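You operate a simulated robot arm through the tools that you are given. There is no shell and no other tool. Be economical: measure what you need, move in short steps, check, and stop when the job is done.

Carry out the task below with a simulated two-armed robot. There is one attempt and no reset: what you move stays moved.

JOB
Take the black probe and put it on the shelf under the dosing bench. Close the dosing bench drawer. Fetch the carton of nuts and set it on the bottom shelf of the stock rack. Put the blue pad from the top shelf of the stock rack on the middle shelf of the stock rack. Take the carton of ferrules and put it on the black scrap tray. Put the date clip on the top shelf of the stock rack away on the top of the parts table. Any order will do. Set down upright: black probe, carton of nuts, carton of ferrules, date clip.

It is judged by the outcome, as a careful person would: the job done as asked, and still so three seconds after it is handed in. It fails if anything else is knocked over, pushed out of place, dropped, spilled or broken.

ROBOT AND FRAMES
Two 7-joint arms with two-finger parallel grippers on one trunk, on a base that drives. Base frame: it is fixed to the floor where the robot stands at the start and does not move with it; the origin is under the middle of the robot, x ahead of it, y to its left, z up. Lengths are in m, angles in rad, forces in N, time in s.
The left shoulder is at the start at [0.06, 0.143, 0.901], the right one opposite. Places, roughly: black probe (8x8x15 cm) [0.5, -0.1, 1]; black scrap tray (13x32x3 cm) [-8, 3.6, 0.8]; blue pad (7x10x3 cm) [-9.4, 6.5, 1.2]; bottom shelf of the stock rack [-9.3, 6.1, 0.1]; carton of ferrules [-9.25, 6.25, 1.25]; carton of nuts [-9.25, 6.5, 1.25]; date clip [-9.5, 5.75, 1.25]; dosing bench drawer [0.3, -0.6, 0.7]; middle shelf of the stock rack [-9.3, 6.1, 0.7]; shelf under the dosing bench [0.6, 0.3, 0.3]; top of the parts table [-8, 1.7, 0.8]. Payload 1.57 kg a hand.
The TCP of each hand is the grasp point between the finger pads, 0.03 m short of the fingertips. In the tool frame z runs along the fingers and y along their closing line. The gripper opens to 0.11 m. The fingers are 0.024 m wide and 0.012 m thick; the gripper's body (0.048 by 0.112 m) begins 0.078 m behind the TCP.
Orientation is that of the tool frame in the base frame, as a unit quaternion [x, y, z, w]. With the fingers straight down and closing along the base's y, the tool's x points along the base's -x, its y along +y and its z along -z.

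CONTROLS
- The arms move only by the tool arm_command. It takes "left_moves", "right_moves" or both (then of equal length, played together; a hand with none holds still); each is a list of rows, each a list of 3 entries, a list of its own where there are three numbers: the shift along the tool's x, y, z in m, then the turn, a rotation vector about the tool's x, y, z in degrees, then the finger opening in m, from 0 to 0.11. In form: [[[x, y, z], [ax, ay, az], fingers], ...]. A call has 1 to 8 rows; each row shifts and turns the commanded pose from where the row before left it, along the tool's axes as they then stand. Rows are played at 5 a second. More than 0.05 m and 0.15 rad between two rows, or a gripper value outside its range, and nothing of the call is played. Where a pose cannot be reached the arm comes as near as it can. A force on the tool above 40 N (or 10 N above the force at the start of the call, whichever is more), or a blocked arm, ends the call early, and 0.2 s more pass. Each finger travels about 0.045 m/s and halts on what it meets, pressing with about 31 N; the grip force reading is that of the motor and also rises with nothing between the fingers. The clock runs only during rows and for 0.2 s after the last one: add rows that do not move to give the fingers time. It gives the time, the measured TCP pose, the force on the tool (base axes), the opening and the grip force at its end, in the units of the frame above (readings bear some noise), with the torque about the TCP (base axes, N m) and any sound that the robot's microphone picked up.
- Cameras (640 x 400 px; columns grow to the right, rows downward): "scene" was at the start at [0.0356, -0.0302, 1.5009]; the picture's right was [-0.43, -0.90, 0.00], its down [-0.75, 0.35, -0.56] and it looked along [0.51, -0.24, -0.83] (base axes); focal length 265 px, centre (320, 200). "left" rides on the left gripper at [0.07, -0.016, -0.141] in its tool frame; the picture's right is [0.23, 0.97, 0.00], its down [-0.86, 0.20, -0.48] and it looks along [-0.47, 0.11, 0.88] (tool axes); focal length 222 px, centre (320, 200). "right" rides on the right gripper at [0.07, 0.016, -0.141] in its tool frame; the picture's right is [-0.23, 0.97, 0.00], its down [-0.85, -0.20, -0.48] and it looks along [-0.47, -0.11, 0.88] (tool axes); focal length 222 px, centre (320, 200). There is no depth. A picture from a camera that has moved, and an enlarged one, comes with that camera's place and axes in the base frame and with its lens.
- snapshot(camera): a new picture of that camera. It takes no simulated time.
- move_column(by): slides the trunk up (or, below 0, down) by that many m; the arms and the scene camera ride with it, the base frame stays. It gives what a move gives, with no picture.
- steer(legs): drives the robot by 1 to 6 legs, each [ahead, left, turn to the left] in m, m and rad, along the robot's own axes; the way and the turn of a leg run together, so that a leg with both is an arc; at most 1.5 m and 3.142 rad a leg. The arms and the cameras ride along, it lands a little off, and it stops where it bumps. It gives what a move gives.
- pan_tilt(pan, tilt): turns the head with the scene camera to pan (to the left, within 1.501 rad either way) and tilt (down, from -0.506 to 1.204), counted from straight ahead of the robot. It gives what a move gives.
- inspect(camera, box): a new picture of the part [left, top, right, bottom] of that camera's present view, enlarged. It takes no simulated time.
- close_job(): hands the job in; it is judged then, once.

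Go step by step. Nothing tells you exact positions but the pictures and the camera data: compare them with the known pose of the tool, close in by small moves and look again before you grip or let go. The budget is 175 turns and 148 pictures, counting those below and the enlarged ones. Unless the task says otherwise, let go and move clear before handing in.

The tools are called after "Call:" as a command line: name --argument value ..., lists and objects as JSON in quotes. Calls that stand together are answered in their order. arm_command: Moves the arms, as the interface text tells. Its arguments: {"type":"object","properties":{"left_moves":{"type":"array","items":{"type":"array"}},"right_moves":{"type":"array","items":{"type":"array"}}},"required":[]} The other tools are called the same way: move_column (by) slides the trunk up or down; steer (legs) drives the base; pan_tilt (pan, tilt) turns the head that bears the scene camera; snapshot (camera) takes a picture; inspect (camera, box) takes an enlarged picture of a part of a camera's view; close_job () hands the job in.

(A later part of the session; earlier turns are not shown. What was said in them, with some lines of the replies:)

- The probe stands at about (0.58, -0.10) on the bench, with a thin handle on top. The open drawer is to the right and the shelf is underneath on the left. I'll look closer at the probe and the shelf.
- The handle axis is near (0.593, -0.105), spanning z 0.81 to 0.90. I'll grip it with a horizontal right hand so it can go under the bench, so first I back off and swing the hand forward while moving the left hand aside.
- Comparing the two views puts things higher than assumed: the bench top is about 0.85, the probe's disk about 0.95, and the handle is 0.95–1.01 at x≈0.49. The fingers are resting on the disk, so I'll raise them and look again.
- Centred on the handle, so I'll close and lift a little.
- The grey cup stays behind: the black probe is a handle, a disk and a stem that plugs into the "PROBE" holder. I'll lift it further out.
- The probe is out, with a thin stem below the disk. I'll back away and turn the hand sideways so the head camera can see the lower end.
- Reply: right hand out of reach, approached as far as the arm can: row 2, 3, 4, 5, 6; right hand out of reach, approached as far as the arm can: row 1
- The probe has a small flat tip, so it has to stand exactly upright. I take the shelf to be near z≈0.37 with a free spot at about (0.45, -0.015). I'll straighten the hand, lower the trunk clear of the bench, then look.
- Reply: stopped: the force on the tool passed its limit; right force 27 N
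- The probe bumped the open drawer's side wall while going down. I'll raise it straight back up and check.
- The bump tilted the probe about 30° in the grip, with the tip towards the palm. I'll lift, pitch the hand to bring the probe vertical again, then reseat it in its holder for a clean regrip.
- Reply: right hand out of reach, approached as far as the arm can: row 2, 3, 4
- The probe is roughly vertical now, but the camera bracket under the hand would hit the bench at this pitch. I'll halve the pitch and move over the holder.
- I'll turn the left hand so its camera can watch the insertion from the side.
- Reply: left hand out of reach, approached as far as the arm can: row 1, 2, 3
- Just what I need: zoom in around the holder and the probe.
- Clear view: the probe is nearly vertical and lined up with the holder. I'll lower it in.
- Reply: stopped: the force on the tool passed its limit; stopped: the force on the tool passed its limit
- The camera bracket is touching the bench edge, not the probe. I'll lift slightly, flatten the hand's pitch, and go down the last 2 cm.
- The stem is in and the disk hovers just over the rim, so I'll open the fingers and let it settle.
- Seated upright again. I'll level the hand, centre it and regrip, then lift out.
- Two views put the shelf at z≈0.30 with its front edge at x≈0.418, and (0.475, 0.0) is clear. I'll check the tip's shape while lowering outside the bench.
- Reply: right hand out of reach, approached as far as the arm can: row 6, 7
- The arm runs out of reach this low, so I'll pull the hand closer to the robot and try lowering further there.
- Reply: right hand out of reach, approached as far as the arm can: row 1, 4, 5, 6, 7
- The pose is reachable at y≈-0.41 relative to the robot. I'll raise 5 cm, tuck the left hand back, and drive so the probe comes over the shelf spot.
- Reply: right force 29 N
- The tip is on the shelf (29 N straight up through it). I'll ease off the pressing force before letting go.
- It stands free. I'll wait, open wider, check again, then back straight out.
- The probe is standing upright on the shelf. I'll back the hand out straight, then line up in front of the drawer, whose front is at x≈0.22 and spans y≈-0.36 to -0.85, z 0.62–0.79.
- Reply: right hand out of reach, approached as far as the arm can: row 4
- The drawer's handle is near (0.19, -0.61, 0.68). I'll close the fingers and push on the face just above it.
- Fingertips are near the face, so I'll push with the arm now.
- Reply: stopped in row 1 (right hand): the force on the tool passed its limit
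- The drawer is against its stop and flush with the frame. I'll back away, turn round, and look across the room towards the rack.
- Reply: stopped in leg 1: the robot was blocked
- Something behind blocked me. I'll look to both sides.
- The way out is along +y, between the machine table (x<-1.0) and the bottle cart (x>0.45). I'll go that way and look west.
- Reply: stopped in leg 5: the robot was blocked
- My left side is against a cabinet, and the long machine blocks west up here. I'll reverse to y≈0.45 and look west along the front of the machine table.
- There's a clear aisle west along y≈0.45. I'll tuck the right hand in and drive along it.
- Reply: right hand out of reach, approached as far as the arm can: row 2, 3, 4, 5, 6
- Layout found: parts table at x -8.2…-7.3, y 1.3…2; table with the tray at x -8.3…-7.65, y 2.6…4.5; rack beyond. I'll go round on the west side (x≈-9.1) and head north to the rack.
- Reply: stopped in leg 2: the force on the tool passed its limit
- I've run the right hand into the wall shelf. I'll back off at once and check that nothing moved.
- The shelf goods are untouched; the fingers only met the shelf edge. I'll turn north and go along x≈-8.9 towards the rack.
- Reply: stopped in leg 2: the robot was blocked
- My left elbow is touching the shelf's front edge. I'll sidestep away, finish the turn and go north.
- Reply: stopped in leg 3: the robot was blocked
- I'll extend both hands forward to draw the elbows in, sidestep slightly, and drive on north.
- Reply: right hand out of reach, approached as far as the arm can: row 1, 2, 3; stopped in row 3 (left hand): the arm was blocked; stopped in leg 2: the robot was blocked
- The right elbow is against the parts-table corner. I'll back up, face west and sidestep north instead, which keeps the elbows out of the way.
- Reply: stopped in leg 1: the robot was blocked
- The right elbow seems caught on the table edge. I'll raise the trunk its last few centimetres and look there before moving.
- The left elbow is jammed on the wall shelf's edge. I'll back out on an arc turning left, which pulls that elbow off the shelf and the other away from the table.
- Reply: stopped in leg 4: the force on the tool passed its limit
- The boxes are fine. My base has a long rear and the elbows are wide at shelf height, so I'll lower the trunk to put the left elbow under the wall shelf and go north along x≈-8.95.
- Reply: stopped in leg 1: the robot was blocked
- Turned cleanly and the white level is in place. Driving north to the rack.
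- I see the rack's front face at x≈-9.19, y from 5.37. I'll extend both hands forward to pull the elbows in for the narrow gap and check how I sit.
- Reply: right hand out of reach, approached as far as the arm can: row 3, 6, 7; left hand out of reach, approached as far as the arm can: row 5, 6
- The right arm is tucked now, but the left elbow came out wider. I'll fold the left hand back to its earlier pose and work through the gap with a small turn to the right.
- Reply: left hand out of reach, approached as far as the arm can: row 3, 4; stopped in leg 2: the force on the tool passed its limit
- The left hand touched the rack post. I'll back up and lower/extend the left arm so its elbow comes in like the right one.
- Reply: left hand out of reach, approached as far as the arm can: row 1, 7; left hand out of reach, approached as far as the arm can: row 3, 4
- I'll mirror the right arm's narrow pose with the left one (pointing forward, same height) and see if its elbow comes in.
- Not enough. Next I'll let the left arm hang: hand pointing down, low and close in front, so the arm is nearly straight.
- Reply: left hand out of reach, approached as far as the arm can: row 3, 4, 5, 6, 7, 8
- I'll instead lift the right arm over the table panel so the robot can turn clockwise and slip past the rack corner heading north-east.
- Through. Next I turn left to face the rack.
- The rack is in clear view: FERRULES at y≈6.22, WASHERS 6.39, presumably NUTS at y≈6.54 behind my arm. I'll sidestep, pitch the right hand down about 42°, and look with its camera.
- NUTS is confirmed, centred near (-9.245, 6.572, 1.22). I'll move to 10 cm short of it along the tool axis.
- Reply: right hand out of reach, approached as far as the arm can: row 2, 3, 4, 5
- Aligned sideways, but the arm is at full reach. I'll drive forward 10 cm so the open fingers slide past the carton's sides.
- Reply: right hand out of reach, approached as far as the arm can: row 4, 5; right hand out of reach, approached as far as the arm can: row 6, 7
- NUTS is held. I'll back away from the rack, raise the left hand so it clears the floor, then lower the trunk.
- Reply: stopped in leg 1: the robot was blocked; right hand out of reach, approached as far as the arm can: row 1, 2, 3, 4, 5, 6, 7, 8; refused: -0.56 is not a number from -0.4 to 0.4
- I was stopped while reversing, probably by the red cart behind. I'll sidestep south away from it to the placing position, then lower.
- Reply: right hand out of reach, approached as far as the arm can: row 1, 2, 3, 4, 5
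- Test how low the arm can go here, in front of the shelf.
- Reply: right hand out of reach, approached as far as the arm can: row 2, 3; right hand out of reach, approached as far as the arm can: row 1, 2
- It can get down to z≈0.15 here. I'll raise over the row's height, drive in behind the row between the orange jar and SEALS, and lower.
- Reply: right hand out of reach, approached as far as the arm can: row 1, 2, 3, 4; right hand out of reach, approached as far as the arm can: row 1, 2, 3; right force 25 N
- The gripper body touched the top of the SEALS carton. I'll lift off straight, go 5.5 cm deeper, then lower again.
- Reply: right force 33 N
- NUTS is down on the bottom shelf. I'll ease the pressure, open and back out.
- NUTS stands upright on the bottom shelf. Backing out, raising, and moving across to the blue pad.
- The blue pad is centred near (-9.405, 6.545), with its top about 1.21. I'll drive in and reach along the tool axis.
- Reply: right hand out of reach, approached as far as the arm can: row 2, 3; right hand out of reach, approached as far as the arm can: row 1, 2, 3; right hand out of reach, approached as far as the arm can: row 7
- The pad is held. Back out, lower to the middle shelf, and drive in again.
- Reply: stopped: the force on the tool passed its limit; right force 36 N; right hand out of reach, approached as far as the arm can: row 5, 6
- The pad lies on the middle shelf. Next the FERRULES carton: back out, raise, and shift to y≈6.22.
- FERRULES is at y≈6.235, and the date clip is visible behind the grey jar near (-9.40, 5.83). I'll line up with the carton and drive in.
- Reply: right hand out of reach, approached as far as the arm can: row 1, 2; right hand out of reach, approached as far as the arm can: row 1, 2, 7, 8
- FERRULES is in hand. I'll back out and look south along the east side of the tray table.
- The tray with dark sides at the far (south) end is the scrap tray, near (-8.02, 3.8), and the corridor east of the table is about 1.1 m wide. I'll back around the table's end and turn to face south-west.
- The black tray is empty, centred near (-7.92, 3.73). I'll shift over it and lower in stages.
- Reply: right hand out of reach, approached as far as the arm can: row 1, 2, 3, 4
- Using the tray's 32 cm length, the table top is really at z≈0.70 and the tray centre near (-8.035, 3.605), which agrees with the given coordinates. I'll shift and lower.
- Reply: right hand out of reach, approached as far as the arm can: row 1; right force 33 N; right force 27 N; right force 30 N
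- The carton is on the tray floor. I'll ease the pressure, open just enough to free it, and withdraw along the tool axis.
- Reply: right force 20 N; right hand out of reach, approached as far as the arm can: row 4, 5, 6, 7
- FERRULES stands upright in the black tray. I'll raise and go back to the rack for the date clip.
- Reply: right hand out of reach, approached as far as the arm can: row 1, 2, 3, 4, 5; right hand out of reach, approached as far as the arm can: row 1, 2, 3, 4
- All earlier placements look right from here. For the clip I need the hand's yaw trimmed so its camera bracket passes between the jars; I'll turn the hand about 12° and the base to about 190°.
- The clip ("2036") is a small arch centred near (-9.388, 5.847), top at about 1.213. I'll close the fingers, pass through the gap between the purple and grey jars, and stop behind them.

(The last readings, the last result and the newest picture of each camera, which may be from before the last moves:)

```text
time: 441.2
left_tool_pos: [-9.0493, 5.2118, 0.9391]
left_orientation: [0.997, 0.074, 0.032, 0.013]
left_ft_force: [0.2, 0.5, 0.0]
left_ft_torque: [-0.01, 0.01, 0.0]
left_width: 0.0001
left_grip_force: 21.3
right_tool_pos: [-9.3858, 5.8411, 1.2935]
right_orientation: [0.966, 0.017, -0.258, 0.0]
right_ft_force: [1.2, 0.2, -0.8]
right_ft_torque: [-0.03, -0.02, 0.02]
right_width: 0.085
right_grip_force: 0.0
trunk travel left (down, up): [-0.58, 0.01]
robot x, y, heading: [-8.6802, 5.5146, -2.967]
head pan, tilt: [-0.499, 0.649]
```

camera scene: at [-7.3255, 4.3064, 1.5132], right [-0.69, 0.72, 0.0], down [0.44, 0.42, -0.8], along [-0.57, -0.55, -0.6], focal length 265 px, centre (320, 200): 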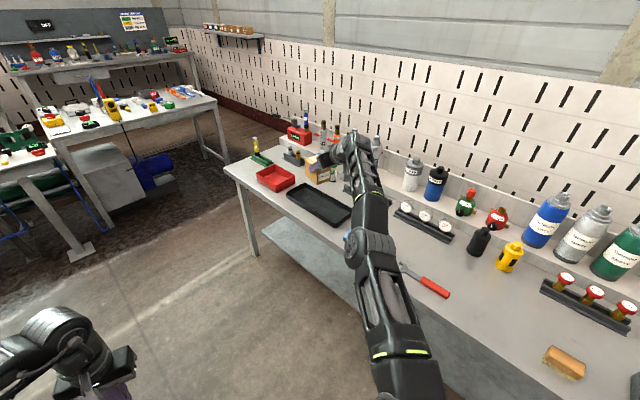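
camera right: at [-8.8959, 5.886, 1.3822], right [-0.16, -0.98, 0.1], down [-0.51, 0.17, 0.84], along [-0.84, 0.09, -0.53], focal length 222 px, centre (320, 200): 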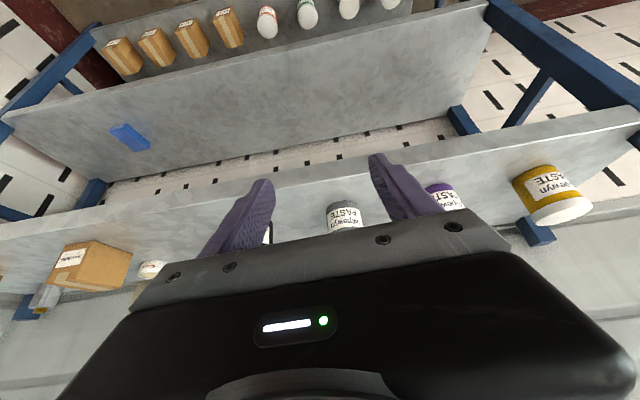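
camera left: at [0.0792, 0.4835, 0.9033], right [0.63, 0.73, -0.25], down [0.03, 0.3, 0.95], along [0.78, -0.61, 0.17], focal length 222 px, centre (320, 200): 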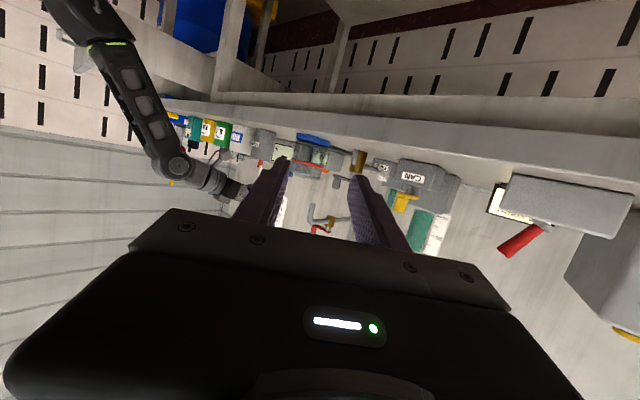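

Call:
arm_command --right_moves '[[[0.013, 0, 0.023], [0, 0, 0], 0.085], [[0.013, 0, 0.023], [0, 0, 0], 0.085], [[0.01, 0, 0.018], [0, 0, 0], 0.085], [[0, 0, 0], [0, 0, 0], 0.085]]'

Call:
inspect --camera "scene" --box '[270, 100, 400, 190]'

```text
time: 442.2
left_tool_pos: [-9.0489, 5.2118, 0.9381]
left_orientation: [0.997, 0.074, 0.032, 0.012]
left_ft_force: [-0.7, 0.5, 0.7]
left_ft_torque: [0.01, 0.02, -0.03]
left_width: 0.0001
left_grip_force: 21.2
right_tool_pos: [-9.3855, 5.8416, 1.2201]
right_orientation: [0.967, 0.017, -0.256, -0.001]
right_ft_force: [-0.4, -0.2, -0.5]
right_ft_torque: [-0.01, 0.04, 0.01]
right_width: 0.085
right_grip_force: 0.0
trunk travel left (down, up): [-0.58, 0.01]
robot x, y, heading: [-8.6784, 5.513, -2.972]
head pan, tilt: [-0.499, 0.649]
```

```text
4.44 times, centred on (335, 145) of scene
camera zoom: at [-8.7313, 5.5469, 1.6062], right [0.32, 0.95, 0.0], down [0.57, -0.19, -0.8], along [-0.75, 0.26, -0.6], focal length 1176 px, centre (253, 444)
```

zoom: 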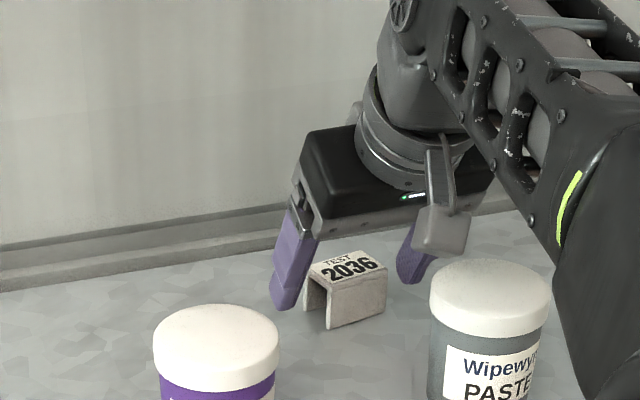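

Call:
arm_command --right_moves '[[[0, 0, 0], [0, 0, 0], 0.0], [[0, 0, 0], [0, 0, 0], 0.0], [[0, 0, 0], [0, 0, 0], 0.0], [[0, 0, 0], [0, 0, 0], 0.0], [[-0.013, 0, -0.023], [0, 0, 0], 0.0], [[-0.013, 0, -0.023], [0, 0, 0], 0.0], [[-0.013, 0, -0.023], [0, 0, 0], 0.0], [[0, 0.0, 0], [0, 0, 0], 0.0]]'

Call:
inspect --camera "scene" --box '[270, 90, 400, 180]'

```text
time: 444.0
left_tool_pos: [-9.0487, 5.2119, 0.9389]
left_orientation: [0.997, 0.074, 0.031, 0.014]
left_ft_force: [0.3, 0.3, 0.3]
left_ft_torque: [-0.02, -0.03, 0.01]
left_width: 0.0
left_grip_force: 21.3
right_tool_pos: [-9.3851, 5.84, 1.2965]
right_orientation: [0.966, 0.017, -0.258, -0.001]
right_ft_force: [-0.7, -0.8, 0.4]
right_ft_torque: [0.0, -0.01, -0.04]
right_width: 0.0503
right_grip_force: 31.2
right hand out of reach, approached as far as the arm can: row 7
trunk travel left (down, up): [-0.58, 0.01]
robot x, y, heading: [-8.6837, 5.5129, -2.974]
head pan, tilt: [-0.499, 0.649]
```

```text
4.44 times, centred on (335, 135) of scene
camera zoom: at [-8.7314, 5.5474, 1.6062], right [0.32, 0.95, 0.0], down [0.57, -0.19, -0.8], along [-0.75, 0.26, -0.6], focal length 1176 px, centre (253, 489)
```

zoom: 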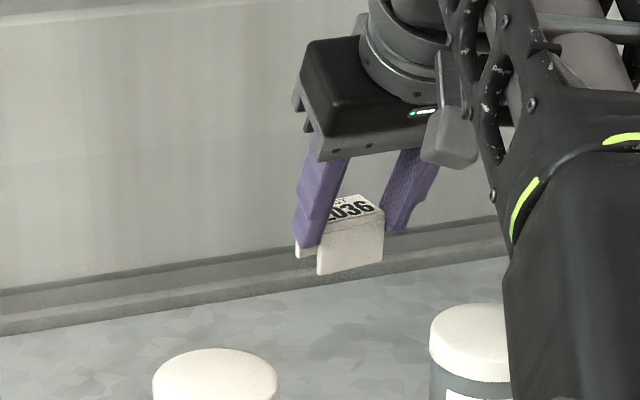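

The clip is held (5 cm wide). I'll shift over the gap, lift the last centimetre, and back straight out.

Call:
arm_command --right_moves '[[[0, 0.022, 0], [0, 0, 0], 0.0], [[0, 0.022, 0], [0, 0, 0], 0.0], [[0, 0.0, 0], [0, 0, 0], 0.0]]'

Call:
move_column --by 0.01

Call:
steer --legs '[[-0.21, 0.036, 0]]'

```text
time: 444.8
left_tool_pos: [-9.0497, 5.2116, 0.9393]
left_orientation: [0.997, 0.074, 0.031, 0.013]
left_ft_force: [0.4, 0.3, -0.2]
left_ft_torque: [0.02, 0.01, -0.03]
left_width: 0.0
left_grip_force: 21.5
right_tool_pos: [-9.3823, 5.796, 1.2973]
right_orientation: [0.967, 0.018, -0.256, 0.0]
right_ft_force: [-1.0, -0.5, -0.1]
right_ft_torque: [-0.02, -0.01, 0.02]
right_width: 0.0501
right_grip_force: 31.0
trunk travel left (down, up): [-0.58, 0.01]
robot x, y, heading: [-8.6802, 5.5118, -2.972]
head pan, tilt: [-0.499, 0.649]
```

```text
time: 445.4
left_tool_pos: [-9.0501, 5.2107, 0.9486]
left_orientation: [0.997, 0.075, 0.032, 0.013]
left_ft_force: [-0.2, 0.1, -0.2]
left_ft_torque: [0.0, 0.02, -0.02]
left_width: 0.0
left_grip_force: 21.5
right_tool_pos: [-9.3828, 5.7948, 1.3072]
right_orientation: [0.967, 0.018, -0.255, 0.0]
right_ft_force: [0.4, 0.7, -0.2]
right_ft_torque: [0.0, -0.04, 0.0]
right_width: 0.05
right_grip_force: 30.6
trunk travel left (down, up): [-0.59, 0.0]
robot x, y, heading: [-8.6763, 5.5114, -2.97]
head pan, tilt: [-0.499, 0.649]
```

```text
time: 447.1
left_tool_pos: [-8.8336, 5.2117, 0.9499]
left_orientation: [0.997, 0.074, 0.031, 0.013]
left_ft_force: [-0.2, -1.0, 0.9]
left_ft_torque: [-0.03, 0.07, 0.03]
left_width: 0.0
left_grip_force: 21.4
right_tool_pos: [-9.1678, 5.7962, 1.3082]
right_orientation: [0.967, 0.018, -0.256, 0.0]
right_ft_force: [1.0, 0.4, -0.6]
right_ft_torque: [-0.02, 0.02, -0.01]
right_width: 0.0498
right_grip_force: 30.7
trunk travel left (down, up): [-0.59, 0.0]
robot x, y, heading: [-8.4636, 5.5132, -2.967]
head pan, tilt: [-0.499, 0.649]
```

Clear of the jars. Now round the table end again and south to the parts table.

Call:
steer --legs '[[-0.052, -0.296, 0], [-0.54, 0.096, 0], [-0.234, 0.285, 0], [0, 0, 0.54], [0, 0, 0.54]]'

Call:
steer --legs '[[0.208, 0.331, 0], [0.894, 0.29, 0], [0.85, 0.27, 0]]'

Call:
pan_tilt --pan -0.35 --tilt 0.55

Call:
snapshot --camera "scene"

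```text
time: 456.8
left_tool_pos: [-7.5448, 5.1074, 0.949]
left_orientation: [0.819, 0.573, 0.034, -0.005]
left_ft_force: [-0.1, 1.0, -0.2]
left_ft_torque: [-0.02, -0.02, 0.01]
left_width: 0.0002
left_grip_force: 21.1
right_tool_pos: [-8.2174, 5.0927, 1.3064]
right_orientation: [0.822, 0.509, -0.22, 0.13]
right_ft_force: [0.7, 0.3, -0.4]
right_ft_torque: [0.01, 0.0, -0.04]
right_width: 0.0491
right_grip_force: 31.0
trunk travel left (down, up): [-0.59, 0.0]
robot x, y, heading: [-7.6319, 5.579, -1.894]
head pan, tilt: [-0.499, 0.649]
```

```text
time: 468.2
left_tool_pos: [-7.2997, 2.9502, 0.9493]
left_orientation: [0.815, 0.578, 0.034, -0.007]
left_ft_force: [0.4, -0.7, -0.2]
left_ft_torque: [-0.01, -0.02, 0.02]
left_width: 0.0
left_grip_force: 21.8
right_tool_pos: [-7.9713, 2.9277, 1.3066]
right_orientation: [0.819, 0.514, -0.219, 0.132]
right_ft_force: [0.6, -0.2, 0.4]
right_ft_torque: [0.02, 0.01, 0.01]
right_width: 0.0492
right_grip_force: 31.6
trunk travel left (down, up): [-0.59, 0.0]
robot x, y, heading: [-7.3961, 3.4189, -1.883]
head pan, tilt: [-0.499, 0.649]
```

```text
time: 468.9
left_tool_pos: [-7.3004, 2.9506, 0.9499]
left_orientation: [0.815, 0.578, 0.034, -0.006]
left_ft_force: [0.6, -0.1, -0.8]
left_ft_torque: [0.01, 0.0, 0.01]
left_width: 0.0
left_grip_force: 21.4
right_tool_pos: [-7.9722, 2.9275, 1.3077]
right_orientation: [0.818, 0.515, -0.219, 0.132]
right_ft_force: [-0.1, 0.3, -0.7]
right_ft_torque: [-0.03, 0.0, -0.02]
right_width: 0.0488
right_grip_force: 31.6
trunk travel left (down, up): [-0.59, 0.0]
robot x, y, heading: [-7.3946, 3.4163, -1.883]
head pan, tilt: [-0.351, 0.55]
```

```text
4 pictures are left
camera scene: at [-7.4397, 3.3766, 1.6249], right [-0.79, 0.62, 0.0], down [0.32, 0.41, -0.85], along [-0.53, -0.67, -0.52], focal length 265 px, centre (320, 200)
```

scene: 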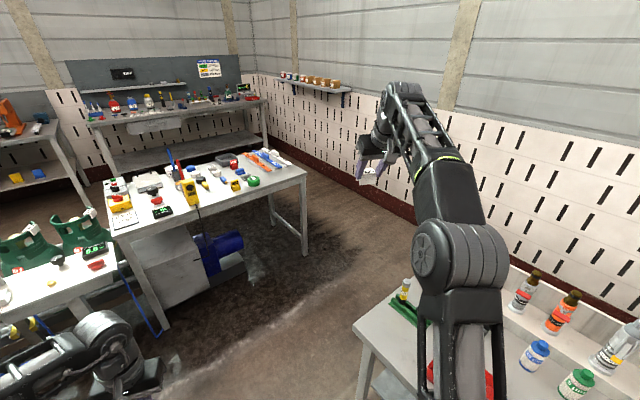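

Call:
inspect --camera "scene" --box '[100, 140, 320, 250]'

```text
2.91 times, centred on (210, 195) of scene
camera zoom: at [-7.4397, 3.3766, 1.6249], right [-0.79, 0.62, 0.0], down [0.32, 0.41, -0.85], along [-0.53, -0.67, -0.52], focal length 770 px, centre (640, 214)
```

zoom: 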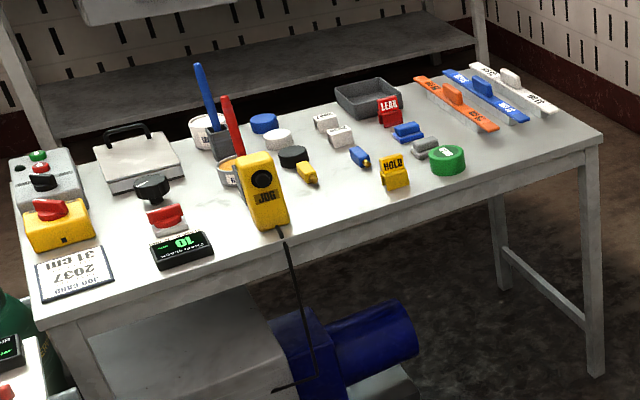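

There's a free spot on the parts table near (-7.845, 1.79), between the JOG pendant and the HOLD tag. I'll move into the gap north of the table with the clip still high.

Call:
steer --legs '[[0.523, 0.058, 0], [0, 0, 0.396], [0.4, -0.034, 0]]'

```text
time: 475.2
left_tool_pos: [-7.228, 2.1209, 0.9488]
left_orientation: [0.683, 0.73, 0.032, -0.012]
left_ft_force: [-0.6, -0.2, 0.1]
left_ft_torque: [0.05, 0.02, 0.02]
left_width: 0.0
left_grip_force: 21.9
right_tool_pos: [-7.8383, 1.8336, 1.3067]
right_orientation: [0.699, 0.668, -0.189, 0.173]
right_ft_force: [0.2, 0.3, -0.6]
right_ft_torque: [0.06, 0.02, -0.01]
right_width: 0.0491
right_grip_force: 30.9
trunk travel left (down, up): [-0.59, 0.0]
robot x, y, heading: [-7.4965, 2.5136, -1.483]
head pan, tilt: [-0.351, 0.55]
```

Call:
arm_command --right_moves '[[[0.022, 0, 0.039], [0, 0, 0], 0.0], [[0.022, 0, 0.039], [0, 0, 0], 0.0], [[0.022, 0, 0.039], [0, 0, 0], 0.0], [[0.022, 0, 0.039], [0, 0, 0], 0.0], [[0.022, 0, 0.039], [0, 0, 0], 0.0], [[0.022, 0, 0.039], [0, 0, 0], 0.0], [[0.022, 0, 0.039], [0, 0, 0], 0.0], [[0, 0, 0], [0, 0, 0], 0.0]]'

```text
time: 477.0
left_tool_pos: [-7.229, 2.1213, 0.9494]
left_orientation: [0.682, 0.73, 0.032, -0.011]
left_ft_force: [-0.6, 0.0, 0.7]
left_ft_torque: [0.0, 0.02, 0.0]
left_width: 0.0
left_grip_force: 21.5
right_tool_pos: [-7.8384, 1.8339, 0.9932]
right_orientation: [0.699, 0.668, -0.189, 0.174]
right_ft_force: [-0.6, 0.4, 0.0]
right_ft_torque: [-0.03, 0.0, -0.02]
right_width: 0.049
right_grip_force: 31.1
trunk travel left (down, up): [-0.59, 0.0]
robot x, y, heading: [-7.4953, 2.5132, -1.478]
head pan, tilt: [-0.351, 0.55]
```

Call:
inspect --camera "scene" --box '[250, 170, 490, 330]'

```text
2.50 times, centred on (370, 250) of scene
camera zoom: at [-7.5238, 2.457, 1.625], right [-0.97, 0.26, 0.0], down [0.13, 0.5, -0.85], along [-0.22, -0.82, -0.52], focal length 661 px, centre (195, 75)
```

zoom: 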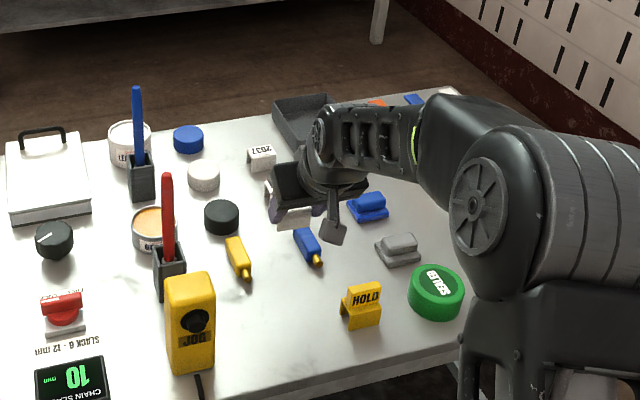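

The spot directly below is clear. I'll lower further, then by small steps to contact.

Call:
arm_command --right_moves '[[[0.022, 0, 0.039], [0, 0, 0], 0.0], [[0.022, 0, 0.039], [0, 0, 0], 0.0], [[0.022, 0, 0.039], [0, 0, 0], 0.0], [[0.0125, 0, 0.0215], [0, 0, 0], 0.0], [[0, 0, 0], [0, 0, 0], 0.0]]'

Call:
arm_command --right_moves '[[[0.005, 0, 0.0087], [0, 0, 0], 0.0], [[0.005, 0, 0.0087], [0, 0, 0], 0.0], [[0.005, 0, 0.0087], [0, 0, 0], 0.0], [[0, 0, 0], [0, 0, 0], 0.0]]'

```text
time: 478.2
left_tool_pos: [-7.228, 2.1226, 0.9479]
left_orientation: [0.683, 0.73, 0.031, -0.011]
left_ft_force: [0.2, 0.0, 0.0]
left_ft_torque: [-0.02, 0.03, -0.02]
left_width: 0.0
left_grip_force: 21.1
right_tool_pos: [-7.8413, 1.8303, 0.8378]
right_orientation: [0.698, 0.667, -0.193, 0.176]
right_ft_force: [-2.4, -8.0, 25.6]
right_ft_torque: [-0.64, -0.05, -0.11]
right_width: 0.0491
right_grip_force: 30.4
trunk travel left (down, up): [-0.59, 0.0]
robot x, y, heading: [-7.5004, 2.5127, -1.48]
head pan, tilt: [-0.351, 0.55]
```

```text
time: 478.6
left_tool_pos: [-7.2285, 2.1208, 0.9484]
left_orientation: [0.684, 0.729, 0.031, -0.013]
left_ft_force: [0.1, -0.6, 0.5]
left_ft_torque: [0.02, 0.01, 0.02]
left_width: 0.0
left_grip_force: 21.1
right_tool_pos: [-7.8406, 1.8296, 0.8321]
right_orientation: [0.698, 0.666, -0.194, 0.177]
right_ft_force: [0.6, 3.4, 14.8]
right_ft_torque: [-0.11, -0.08, -0.02]
right_width: 0.049
right_grip_force: 31.1
trunk travel left (down, up): [-0.59, 0.0]
robot x, y, heading: [-7.4996, 2.5126, -1.483]
head pan, tilt: [-0.351, 0.55]
stopped in row 2 (right hand): the force on the tool passed its limit (the readings are from after the stop); the commanded pose is now the measured one
```

Contact at TCP z≈0.835. I'll check that the clip sits flat on the table top before letting go.

Call:
inspect --camera "scene" --box '[290, 220, 450, 320]'

```text
4.00 times, centred on (370, 270) of scene
camera zoom: at [-7.5237, 2.4573, 1.6247], right [-0.97, 0.26, 0.0], down [0.13, 0.5, -0.85], along [-0.22, -0.82, -0.52], focal length 1058 px, centre (120, -80)
```

zoom: 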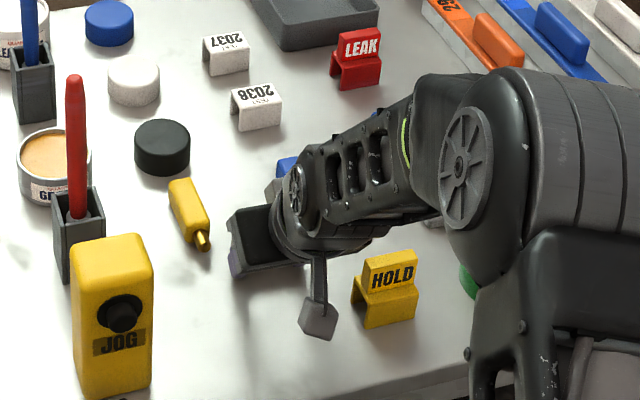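

Call:
arm_command --right_moves '[[[0, 0, 0], [0, 0, 0], 0.06], [[0, 0, 0], [0, 0, 0], 0.075], [[0, 0, 0], [0, 0, 0], 0.075], [[-0.012, 0, -0.02], [0, 0, 0], 0.075], [[-0.022, 0, -0.039], [0, 0, 0], 0.075], [[-0.022, 0, -0.039], [0, 0, 0], 0.075], [[-0.022, 0, -0.039], [0, 0, 0], 0.075], [[-0.022, 0, -0.039], [0, 0, 0], 0.075]]'

Call:
arm_command --right_moves '[[[-0.022, 0, -0.039], [0, 0, 0], 0.075], [[-0.022, 0, -0.039], [0, 0, 0], 0.075], [[-0.022, 0, -0.039], [0, 0, 0], 0.075], [[-0.022, 0, -0.039], [0, 0, 0], 0.075], [[0, 0, 0], [0, 0, 0], 0.075]]'

Call:
inspect --camera "scene" --box '[270, 200, 450, 320]'

```text
time: 480.4
left_tool_pos: [-7.2277, 2.1214, 0.9507]
left_orientation: [0.683, 0.73, 0.031, -0.012]
left_ft_force: [-0.1, 0.1, 0.4]
left_ft_torque: [-0.01, -0.01, 0.0]
left_width: 0.0001
left_grip_force: 21.3
right_tool_pos: [-7.8389, 1.8327, 1.0339]
right_orientation: [0.698, 0.667, -0.191, 0.177]
right_ft_force: [0.3, -0.4, 0.0]
right_ft_torque: [-0.01, -0.03, 0.05]
right_width: 0.075
right_grip_force: 0.1
trunk travel left (down, up): [-0.59, 0.0]
robot x, y, heading: [-7.4995, 2.5112, -1.482]
head pan, tilt: [-0.351, 0.55]
```

```text
time: 481.6
left_tool_pos: [-7.2289, 2.1205, 0.9496]
left_orientation: [0.683, 0.73, 0.032, -0.012]
left_ft_force: [-0.2, -0.6, 0.0]
left_ft_torque: [0.0, 0.0, 0.01]
left_width: 0.0
left_grip_force: 21.5
right_tool_pos: [-7.8373, 1.8336, 1.2114]
right_orientation: [0.698, 0.667, -0.191, 0.175]
right_ft_force: [-0.1, 0.8, -0.1]
right_ft_torque: [0.0, 0.0, 0.01]
right_width: 0.0749
right_grip_force: 0.0
trunk travel left (down, up): [-0.59, 0.0]
robot x, y, heading: [-7.5007, 2.5147, -1.485]
head pan, tilt: [-0.351, 0.55]
```

```text
3.33 times, centred on (360, 260) of scene
camera zoom: at [-7.5242, 2.4564, 1.625], right [-0.97, 0.26, 0.0], down [0.14, 0.5, -0.85], along [-0.22, -0.82, -0.52], focal length 882 px, centre (187, 0)
```

zoom: 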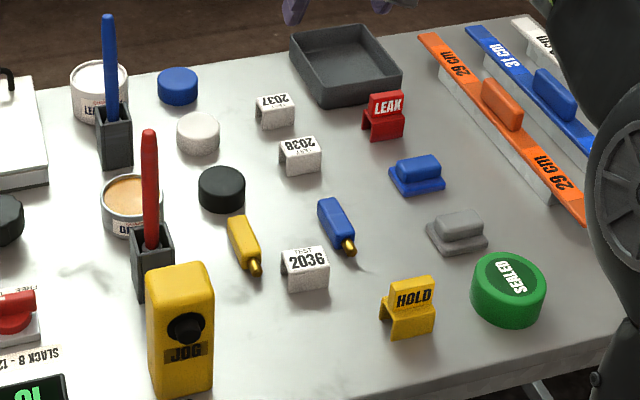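

The date clip stands upright on the parts table, with nothing else disturbed and the hands clear. I'm handing the job in.

Call:
close_job

```text
The job is handed in.
```

All six parts of the job are done and handed in. One carton could be a little out of place and I couldn't confirm it.

- **Black probe:** it stands upright on the shelf under the dosing bench, on its narrow tip. I last saw it standing just before I left that bench.
- **Dosing bench drawer:** pushed shut against its stop.
- **Carton of nuts:** upright on the bottom shelf of the stock rack, behind the front row.
- **Blue pad:** on the middle shelf of the stock rack.
- **Carton of ferrules:** upright in the black scrap tray.
- **Date clip:** upright on top of the parts table.

There were several bumps along the way:

- **SEALS carton:** my gripper pressed on top of this carton on the bottom shelf of the stock rack. It looked in line with its neighbours afterwards, but it may have shifted slightly.
- **Something behind me:** I was stopped while reversing near the rack, probably by the red cart. I did not check whether it moved.
- **Fixed furniture:** I also touched the drawer side, a wall shelf, a cabinet, a rack post, the edge of the parts table and possibly the edge of the dosing bench. I saw nothing knocked over or displaced.
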